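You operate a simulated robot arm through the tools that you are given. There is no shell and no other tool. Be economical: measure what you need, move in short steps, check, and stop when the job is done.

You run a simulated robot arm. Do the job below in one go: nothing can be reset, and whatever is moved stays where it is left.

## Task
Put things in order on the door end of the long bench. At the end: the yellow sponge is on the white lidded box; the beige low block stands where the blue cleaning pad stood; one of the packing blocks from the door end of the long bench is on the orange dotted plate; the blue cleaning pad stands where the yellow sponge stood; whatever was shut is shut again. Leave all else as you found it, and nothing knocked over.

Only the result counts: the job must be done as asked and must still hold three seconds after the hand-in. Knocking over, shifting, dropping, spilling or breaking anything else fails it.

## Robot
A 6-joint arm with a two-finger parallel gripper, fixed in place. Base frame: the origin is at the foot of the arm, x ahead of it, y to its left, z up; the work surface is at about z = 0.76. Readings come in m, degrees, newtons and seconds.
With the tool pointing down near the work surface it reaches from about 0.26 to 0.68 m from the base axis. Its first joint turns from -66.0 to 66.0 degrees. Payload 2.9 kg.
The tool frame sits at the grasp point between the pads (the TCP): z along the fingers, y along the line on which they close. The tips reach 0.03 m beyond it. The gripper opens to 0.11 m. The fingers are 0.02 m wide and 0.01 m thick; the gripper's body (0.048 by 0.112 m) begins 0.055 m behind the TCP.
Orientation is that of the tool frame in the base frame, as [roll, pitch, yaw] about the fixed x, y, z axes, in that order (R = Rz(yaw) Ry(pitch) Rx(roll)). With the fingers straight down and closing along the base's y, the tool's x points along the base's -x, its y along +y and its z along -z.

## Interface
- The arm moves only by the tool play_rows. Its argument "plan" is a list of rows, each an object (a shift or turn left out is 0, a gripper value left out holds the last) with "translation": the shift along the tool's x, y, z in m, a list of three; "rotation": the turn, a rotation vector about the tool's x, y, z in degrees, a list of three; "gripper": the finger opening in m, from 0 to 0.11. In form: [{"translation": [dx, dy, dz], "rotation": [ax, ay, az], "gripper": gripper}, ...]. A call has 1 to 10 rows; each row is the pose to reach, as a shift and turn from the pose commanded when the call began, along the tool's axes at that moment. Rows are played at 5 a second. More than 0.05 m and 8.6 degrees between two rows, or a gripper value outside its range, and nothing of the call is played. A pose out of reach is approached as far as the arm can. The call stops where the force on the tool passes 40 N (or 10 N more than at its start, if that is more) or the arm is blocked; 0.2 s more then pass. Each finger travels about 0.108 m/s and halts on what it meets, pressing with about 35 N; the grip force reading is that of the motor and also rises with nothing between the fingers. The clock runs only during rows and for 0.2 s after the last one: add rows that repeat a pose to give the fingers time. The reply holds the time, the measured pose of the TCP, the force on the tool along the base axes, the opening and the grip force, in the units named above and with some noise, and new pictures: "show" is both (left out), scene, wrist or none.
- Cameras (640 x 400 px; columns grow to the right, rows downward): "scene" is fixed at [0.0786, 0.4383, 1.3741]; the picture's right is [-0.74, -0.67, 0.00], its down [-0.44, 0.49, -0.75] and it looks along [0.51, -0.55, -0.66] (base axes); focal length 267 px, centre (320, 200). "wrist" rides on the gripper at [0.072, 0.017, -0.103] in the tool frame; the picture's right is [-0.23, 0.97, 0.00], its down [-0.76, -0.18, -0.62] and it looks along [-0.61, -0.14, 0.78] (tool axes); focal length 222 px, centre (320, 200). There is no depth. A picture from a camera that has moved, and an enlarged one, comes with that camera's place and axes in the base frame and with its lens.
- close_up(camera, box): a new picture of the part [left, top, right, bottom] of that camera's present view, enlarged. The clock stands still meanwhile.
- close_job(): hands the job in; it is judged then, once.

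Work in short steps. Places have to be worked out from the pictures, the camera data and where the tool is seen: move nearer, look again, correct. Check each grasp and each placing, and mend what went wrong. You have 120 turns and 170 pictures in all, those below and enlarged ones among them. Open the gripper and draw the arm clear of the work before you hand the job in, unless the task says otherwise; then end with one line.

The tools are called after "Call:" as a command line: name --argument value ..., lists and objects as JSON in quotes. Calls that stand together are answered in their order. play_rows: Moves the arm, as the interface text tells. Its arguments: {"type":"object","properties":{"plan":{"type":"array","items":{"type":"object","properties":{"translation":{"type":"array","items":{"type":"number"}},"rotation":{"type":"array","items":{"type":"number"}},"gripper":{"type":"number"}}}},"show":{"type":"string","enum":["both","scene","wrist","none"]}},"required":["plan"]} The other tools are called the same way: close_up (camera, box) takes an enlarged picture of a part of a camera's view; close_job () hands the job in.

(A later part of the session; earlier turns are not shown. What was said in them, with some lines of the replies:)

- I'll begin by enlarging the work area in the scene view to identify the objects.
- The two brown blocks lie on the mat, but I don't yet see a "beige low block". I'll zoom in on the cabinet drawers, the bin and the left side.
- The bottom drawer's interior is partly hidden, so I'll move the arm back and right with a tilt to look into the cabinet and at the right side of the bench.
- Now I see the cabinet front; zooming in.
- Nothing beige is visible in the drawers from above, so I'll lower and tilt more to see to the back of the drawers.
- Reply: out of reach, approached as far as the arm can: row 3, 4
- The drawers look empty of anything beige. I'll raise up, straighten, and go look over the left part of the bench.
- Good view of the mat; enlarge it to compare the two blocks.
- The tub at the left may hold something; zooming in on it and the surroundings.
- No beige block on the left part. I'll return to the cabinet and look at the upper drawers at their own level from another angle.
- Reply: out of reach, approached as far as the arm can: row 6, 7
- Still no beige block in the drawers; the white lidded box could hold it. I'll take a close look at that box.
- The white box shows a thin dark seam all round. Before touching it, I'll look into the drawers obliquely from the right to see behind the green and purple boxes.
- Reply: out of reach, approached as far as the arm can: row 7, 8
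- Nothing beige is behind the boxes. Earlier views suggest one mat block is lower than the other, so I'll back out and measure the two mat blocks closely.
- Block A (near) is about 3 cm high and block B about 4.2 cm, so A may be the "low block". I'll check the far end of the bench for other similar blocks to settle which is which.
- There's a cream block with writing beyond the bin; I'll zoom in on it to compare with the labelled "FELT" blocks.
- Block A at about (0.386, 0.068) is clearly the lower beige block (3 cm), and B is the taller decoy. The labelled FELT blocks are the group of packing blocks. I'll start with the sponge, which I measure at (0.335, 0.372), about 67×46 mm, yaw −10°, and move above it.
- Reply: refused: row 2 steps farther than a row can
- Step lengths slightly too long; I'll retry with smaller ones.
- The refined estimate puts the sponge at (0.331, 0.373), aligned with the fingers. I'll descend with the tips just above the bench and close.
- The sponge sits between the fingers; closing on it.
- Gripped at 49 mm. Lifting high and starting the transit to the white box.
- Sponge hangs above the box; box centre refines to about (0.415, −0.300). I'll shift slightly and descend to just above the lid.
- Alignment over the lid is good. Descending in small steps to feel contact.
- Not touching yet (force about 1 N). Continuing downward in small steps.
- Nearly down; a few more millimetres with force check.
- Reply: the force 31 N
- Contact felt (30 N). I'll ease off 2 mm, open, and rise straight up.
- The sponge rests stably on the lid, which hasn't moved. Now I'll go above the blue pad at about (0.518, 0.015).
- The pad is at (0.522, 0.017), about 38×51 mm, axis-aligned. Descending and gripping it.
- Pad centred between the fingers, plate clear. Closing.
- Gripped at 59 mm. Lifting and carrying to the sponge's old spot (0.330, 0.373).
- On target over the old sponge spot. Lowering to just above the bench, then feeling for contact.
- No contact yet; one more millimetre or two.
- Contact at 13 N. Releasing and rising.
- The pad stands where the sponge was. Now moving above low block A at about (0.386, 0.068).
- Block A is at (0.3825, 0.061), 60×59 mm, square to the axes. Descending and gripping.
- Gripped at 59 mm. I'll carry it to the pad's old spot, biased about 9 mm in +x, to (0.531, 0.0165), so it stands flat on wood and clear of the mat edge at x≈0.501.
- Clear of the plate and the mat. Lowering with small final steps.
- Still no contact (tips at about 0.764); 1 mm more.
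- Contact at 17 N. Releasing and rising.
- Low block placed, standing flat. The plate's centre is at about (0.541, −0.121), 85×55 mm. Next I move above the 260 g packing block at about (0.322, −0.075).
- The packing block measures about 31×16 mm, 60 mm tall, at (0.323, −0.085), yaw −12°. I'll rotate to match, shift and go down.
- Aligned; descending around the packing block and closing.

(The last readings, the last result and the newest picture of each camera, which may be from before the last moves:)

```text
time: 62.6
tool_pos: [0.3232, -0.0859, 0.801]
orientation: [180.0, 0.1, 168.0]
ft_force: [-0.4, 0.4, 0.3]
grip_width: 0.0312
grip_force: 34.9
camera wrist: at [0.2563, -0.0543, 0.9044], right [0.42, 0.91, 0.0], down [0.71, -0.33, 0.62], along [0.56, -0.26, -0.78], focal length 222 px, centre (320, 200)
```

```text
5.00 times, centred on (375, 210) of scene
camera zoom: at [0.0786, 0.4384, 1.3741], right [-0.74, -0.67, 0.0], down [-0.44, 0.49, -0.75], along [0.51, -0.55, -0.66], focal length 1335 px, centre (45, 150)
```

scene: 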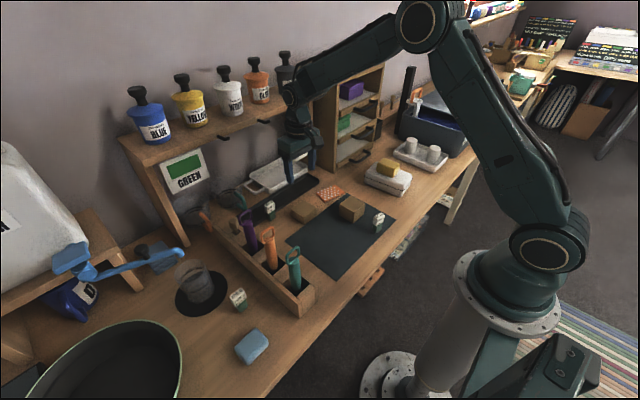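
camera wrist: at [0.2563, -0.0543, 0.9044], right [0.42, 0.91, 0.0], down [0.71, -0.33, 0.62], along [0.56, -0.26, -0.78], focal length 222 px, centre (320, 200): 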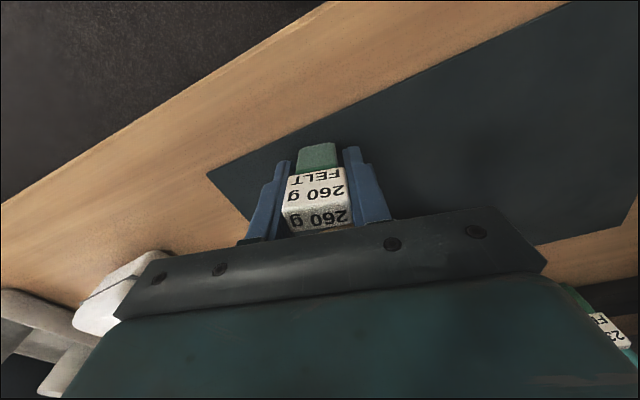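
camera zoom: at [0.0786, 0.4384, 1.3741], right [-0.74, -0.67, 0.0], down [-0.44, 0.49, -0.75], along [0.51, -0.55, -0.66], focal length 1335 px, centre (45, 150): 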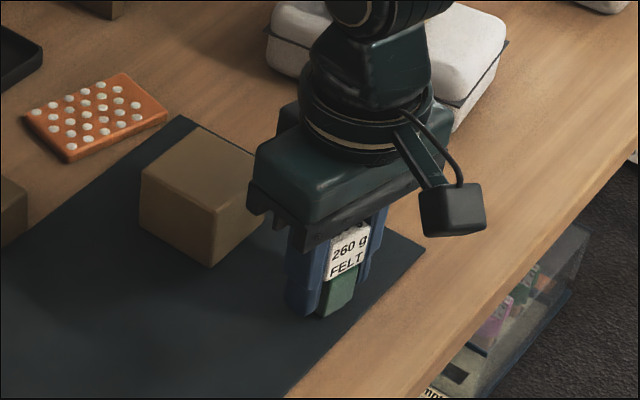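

Gripped at 31 mm. Lifting and carrying over the plate centre.

Call:
play_rows --plan '[{"translation": [0, 0, -0.04]}, {"translation": [0, 0, -0.08]}, {"translation": [0, 0, -0.12]}, {"translation": [-0.045, 0.002, -0.12]}, {"translation": [-0.09, 0.004, -0.12]}, {"translation": [-0.135, 0.007, -0.12]}, {"translation": [-0.18, 0.009, -0.12]}, {"translation": [-0.22, 0.011, -0.12]}, {"translation": [-0.22, 0.011, -0.08]}, {"translation": [-0.22, 0.011, -0.05]}]' --show "both"

Call:
close_up --camera "scene" --box '[290, 150, 380, 230]'

Call:
close_up --camera "wrist" --box '[220, 80, 420, 240]'

```text
time: 64.8
tool_pos: [0.5403, -0.1213, 0.8517]
orientation: [-180.0, 0.0, 168.0]
ft_force: [-1.3, 0.5, -1.3]
grip_width: 0.0309
grip_force: 35.1
camera wrist: at [0.4737, -0.0896, 0.9539], right [0.42, 0.91, 0.0], down [0.71, -0.33, 0.62], along [0.56, -0.26, -0.78], focal length 222 px, centre (320, 200)
```

scene: 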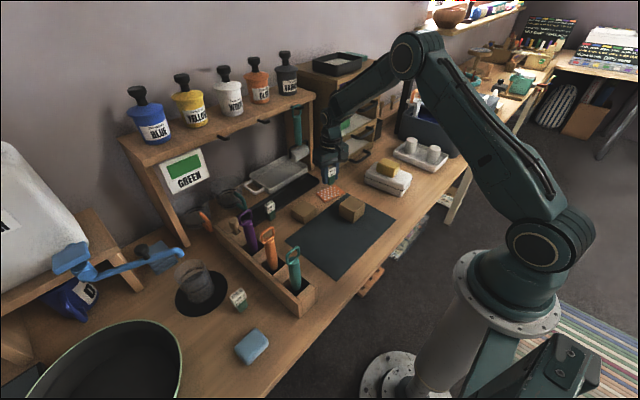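
wrist: 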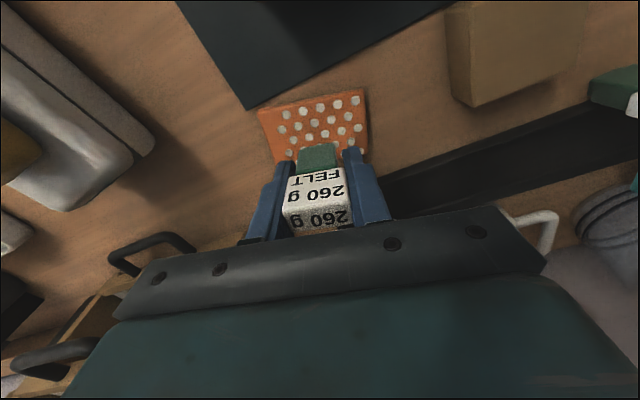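

```text
5.00 times, centred on (335, 190) of scene
camera zoom: at [0.0787, 0.4383, 1.3741], right [-0.74, -0.67, 0.0], down [-0.44, 0.49, -0.75], along [0.51, -0.55, -0.66], focal length 1335 px, centre (245, 250)
```

zoom: 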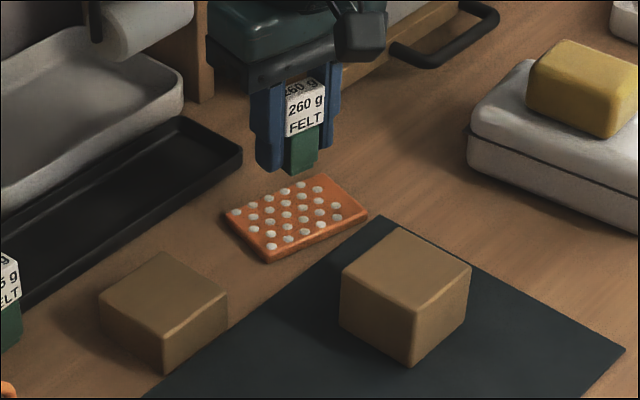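

```text
2.50 times, centred on (320, 160) of wrist
camera zoom: at [0.4737, -0.0896, 0.9539], right [0.42, 0.91, 0.0], down [0.71, -0.33, 0.62], along [0.56, -0.26, -0.78], focal length 555 px, centre (320, 300)
```

zoom: 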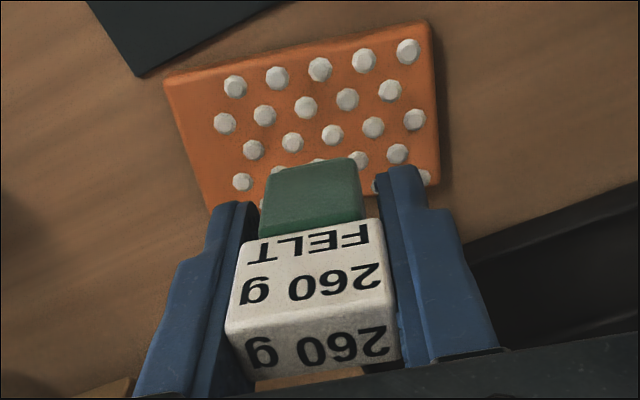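

The block is centred over the plate and aligned with it. Lowering slowly to contact.

Call:
play_rows --plan '[{"translation": [0.002, -0.002, 0.012]}, {"translation": [0.002, -0.002, 0.024]}, {"translation": [0.002, -0.002, 0.03]}]' --show "none"

Call:
close_up --camera "scene" --box '[310, 165, 355, 205]'

```text
time: 65.6
tool_pos: [0.5397, -0.1219, 0.8199]
orientation: [-180.0, 0.0, 168.0]
ft_force: [0.1, 0.6, -0.5]
grip_width: 0.031
grip_force: 34.6
```

```text
10.00 times, centred on (332, 185) of scene
camera zoom: at [0.0786, 0.4383, 1.3741], right [-0.74, -0.67, 0.0], down [-0.44, 0.49, -0.75], along [0.51, -0.55, -0.66], focal length 2670 px, centre (195, 350)
```

zoom: 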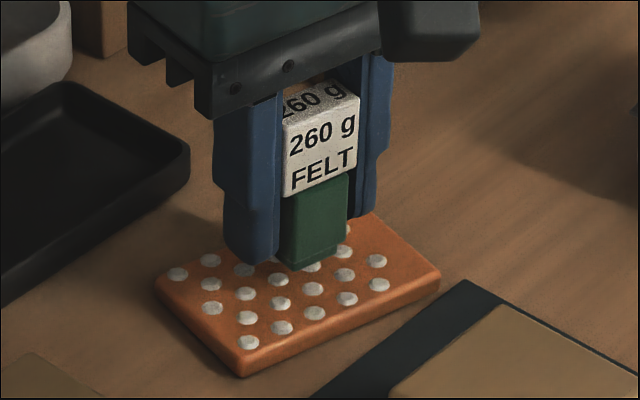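

About 1 cm to go; stepping down gently.

Call:
play_rows --plan '[{"translation": [0, 0, 0.003]}, {"translation": [0, 0, 0.005]}]' --show "none"

Call:
play_rows --plan '[{"translation": [0, 0, 0.0015]}, {"translation": [0, 0, 0.003]}]' --show "none"

```text
time: 66.2
tool_pos: [0.5375, -0.1234, 0.8145]
orientation: [-180.0, 0.0, 167.9]
ft_force: [-0.2, 0.4, 0.0]
grip_width: 0.0311
grip_force: 34.8
```

```text
time: 66.8
tool_pos: [0.5374, -0.1227, 0.811]
orientation: [180.0, 0.0, 168.0]
ft_force: [-0.4, -0.6, -0.7]
grip_width: 0.0311
grip_force: 34.7
```

No contact yet; continuing.

Call:
play_rows --plan '[{"translation": [0, 0, 0.0015]}, {"translation": [0, 0, 0.002]}]' --show "none"

Call:
close_up --camera "scene" --box '[310, 165, 355, 205]'

```text
time: 67.4
tool_pos: [0.5392, -0.123, 0.8097]
orientation: [-180.0, -0.1, 168.0]
ft_force: [1.1, 0.5, -1.1]
grip_width: 0.0312
grip_force: 35.1
```

```text
10.00 times, centred on (332, 185) of scene
camera zoom: at [0.0786, 0.4383, 1.3741], right [-0.74, -0.67, 0.0], down [-0.44, 0.49, -0.75], along [0.51, -0.55, -0.66], focal length 2670 px, centre (195, 350)
```

zoom: 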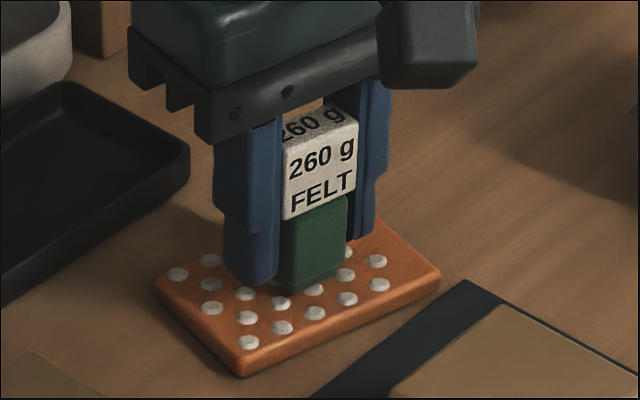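

Very close now. Another 1–2 mm.

Call:
play_rows --plan '[{"translation": [0, 0, 0.0012]}, {"translation": [0, 0, 0.002]}]' --show "none"

```text
time: 68.0
tool_pos: [0.5386, -0.1233, 0.809]
orientation: [-180.0, 0.0, 168.1]
ft_force: [-0.4, 0.0, 0.7]
grip_width: 0.031
grip_force: 34.8
```

Call:
play_rows --plan '[{"translation": [0, 0, 0.0012]}, {"translation": [0, 0, 0.002]}]' --show "none"

```text
time: 68.6
tool_pos: [0.5386, -0.1236, 0.8075]
orientation: [-179.9, 0.0, 168.0]
ft_force: [-1.7, -0.4, 5.1]
grip_width: 0.0311
grip_force: 35.7
```

Contact (5 N). Opening slightly and checking the block stands.

Call:
play_rows --plan '[{"gripper": 0.034}, {"gripper": 0.038}, {"gripper": 0.042}]' --show "wrist"

Call:
close_up --camera "scene" --box '[310, 165, 355, 205]'

```text
time: 69.4
tool_pos: [0.5384, -0.1236, 0.8077]
orientation: [180.0, 0.0, 167.9]
ft_force: [0.6, -0.6, 0.4]
grip_width: 0.0422
grip_force: 0.1
camera wrist: at [0.4715, -0.0915, 0.9108], right [0.42, 0.91, 0.0], down [0.71, -0.33, 0.62], along [0.56, -0.26, -0.78], focal length 222 px, centre (320, 200)
```

wrist: 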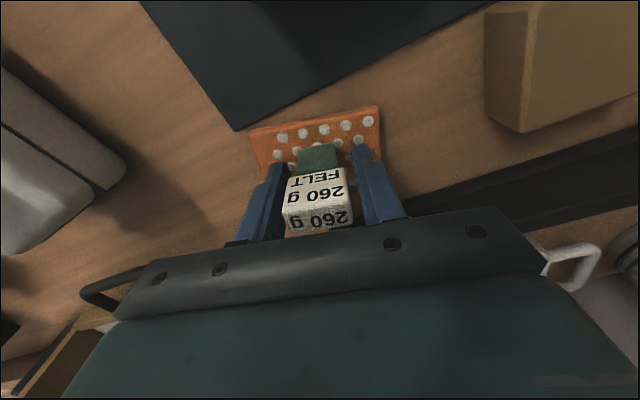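

```text
10.00 times, centred on (332, 185) of scene
camera zoom: at [0.0786, 0.4383, 1.3741], right [-0.74, -0.67, 0.0], down [-0.44, 0.49, -0.75], along [0.51, -0.55, -0.66], focal length 2670 px, centre (195, 350)
```

zoom: 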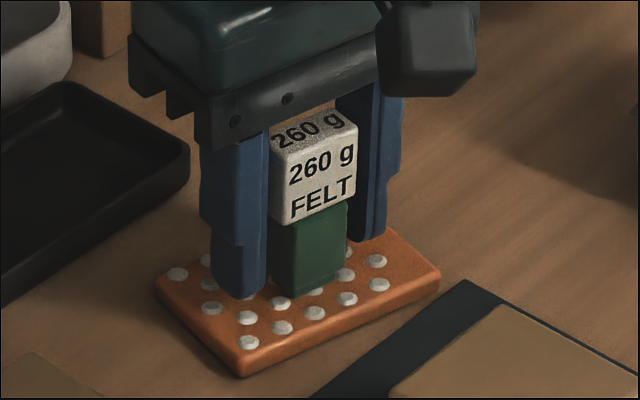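

Standing upright on the plate. Opening a bit more and rising straight up, then retreating.

Call:
play_rows --plan '[{"gripper": 0.055}, {"gripper": 0.065}, {"translation": [0, 0, -0.02], "gripper": 0.065}, {"translation": [0, 0, -0.06], "gripper": 0.065}, {"translation": [0, 0, -0.1], "gripper": 0.065}, {"translation": [0, 0, -0.15], "gripper": 0.065}, {"translation": [0, 0, -0.2], "gripper": 0.065}, {"translation": [0.045, 0, -0.22], "gripper": 0.065}, {"translation": [0.09, 0, -0.24], "gripper": 0.065}, {"translation": [0.135, 0, -0.26], "gripper": 0.08}]'

Call:
close_up --camera "scene" --box '[260, 150, 420, 250]'

Call:
close_up --camera "wrist" --box '[160, 20, 440, 220]'

```text
time: 71.6
tool_pos: [0.4068, -0.0944, 1.0671]
orientation: [-180.0, 0.1, 168.0]
ft_force: [0.1, 0.1, 0.5]
grip_width: 0.0803
grip_force: 0.1
camera wrist: at [0.3388, -0.0635, 1.1696], right [0.42, 0.91, 0.0], down [0.71, -0.33, 0.62], along [0.56, -0.26, -0.78], focal length 222 px, centre (320, 200)
```

scene: 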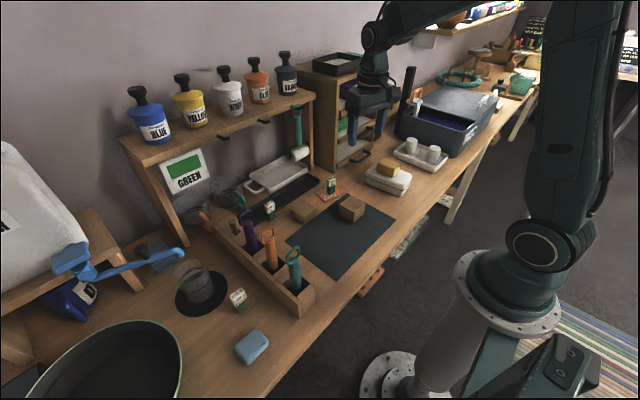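
wrist: 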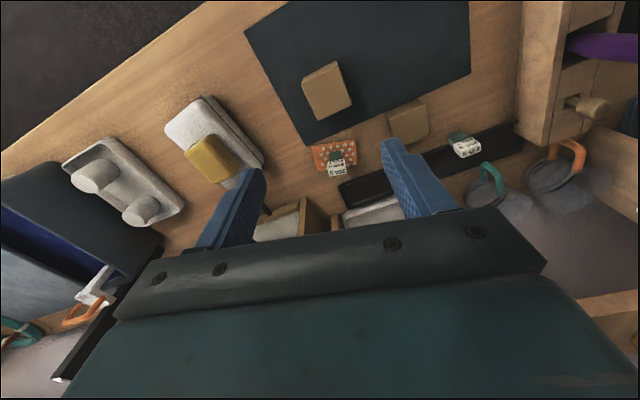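

```text
4.00 times, centred on (340, 200) of scene
camera zoom: at [0.0786, 0.4384, 1.3741], right [-0.74, -0.67, 0.0], down [-0.44, 0.49, -0.75], along [0.51, -0.55, -0.66], focal length 1068 px, centre (240, 200)
```

zoom: 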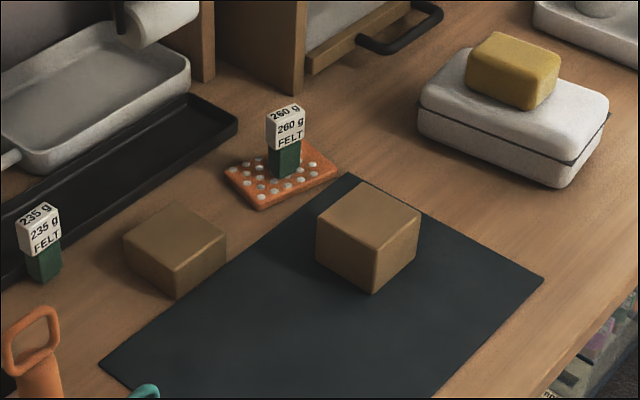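

```text
2.00 times, centred on (300, 120) of wrist
camera zoom: at [0.3388, -0.0635, 1.1696], right [0.42, 0.91, 0.0], down [0.71, -0.33, 0.62], along [0.56, -0.26, -0.78], focal length 444 px, centre (360, 360)
```

zoom: 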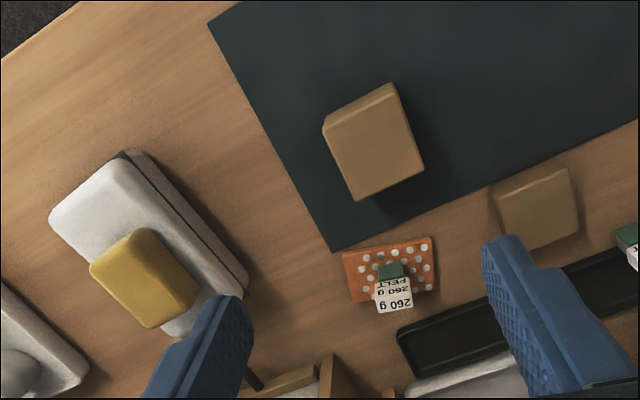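

All four placements stand as intended, nothing is disturbed, and the arm is clear with the gripper open. Handing in.

Call:
close_job

```text
The job is handed in.
```

I handed the job in with all four items placed and nothing knocked over, going by the last pictures. The sponge is on the white box, the blue pad is on the sponge's old spot, and the beige low block is on the pad's old spot (about 1 cm off, to clear the mat edge). I took the labelled FELT blocks to be the packing blocks and put the 260 g one on the orange dotted plate. I took the lower of the two brown blocks to be the beige low block. I opened nothing.
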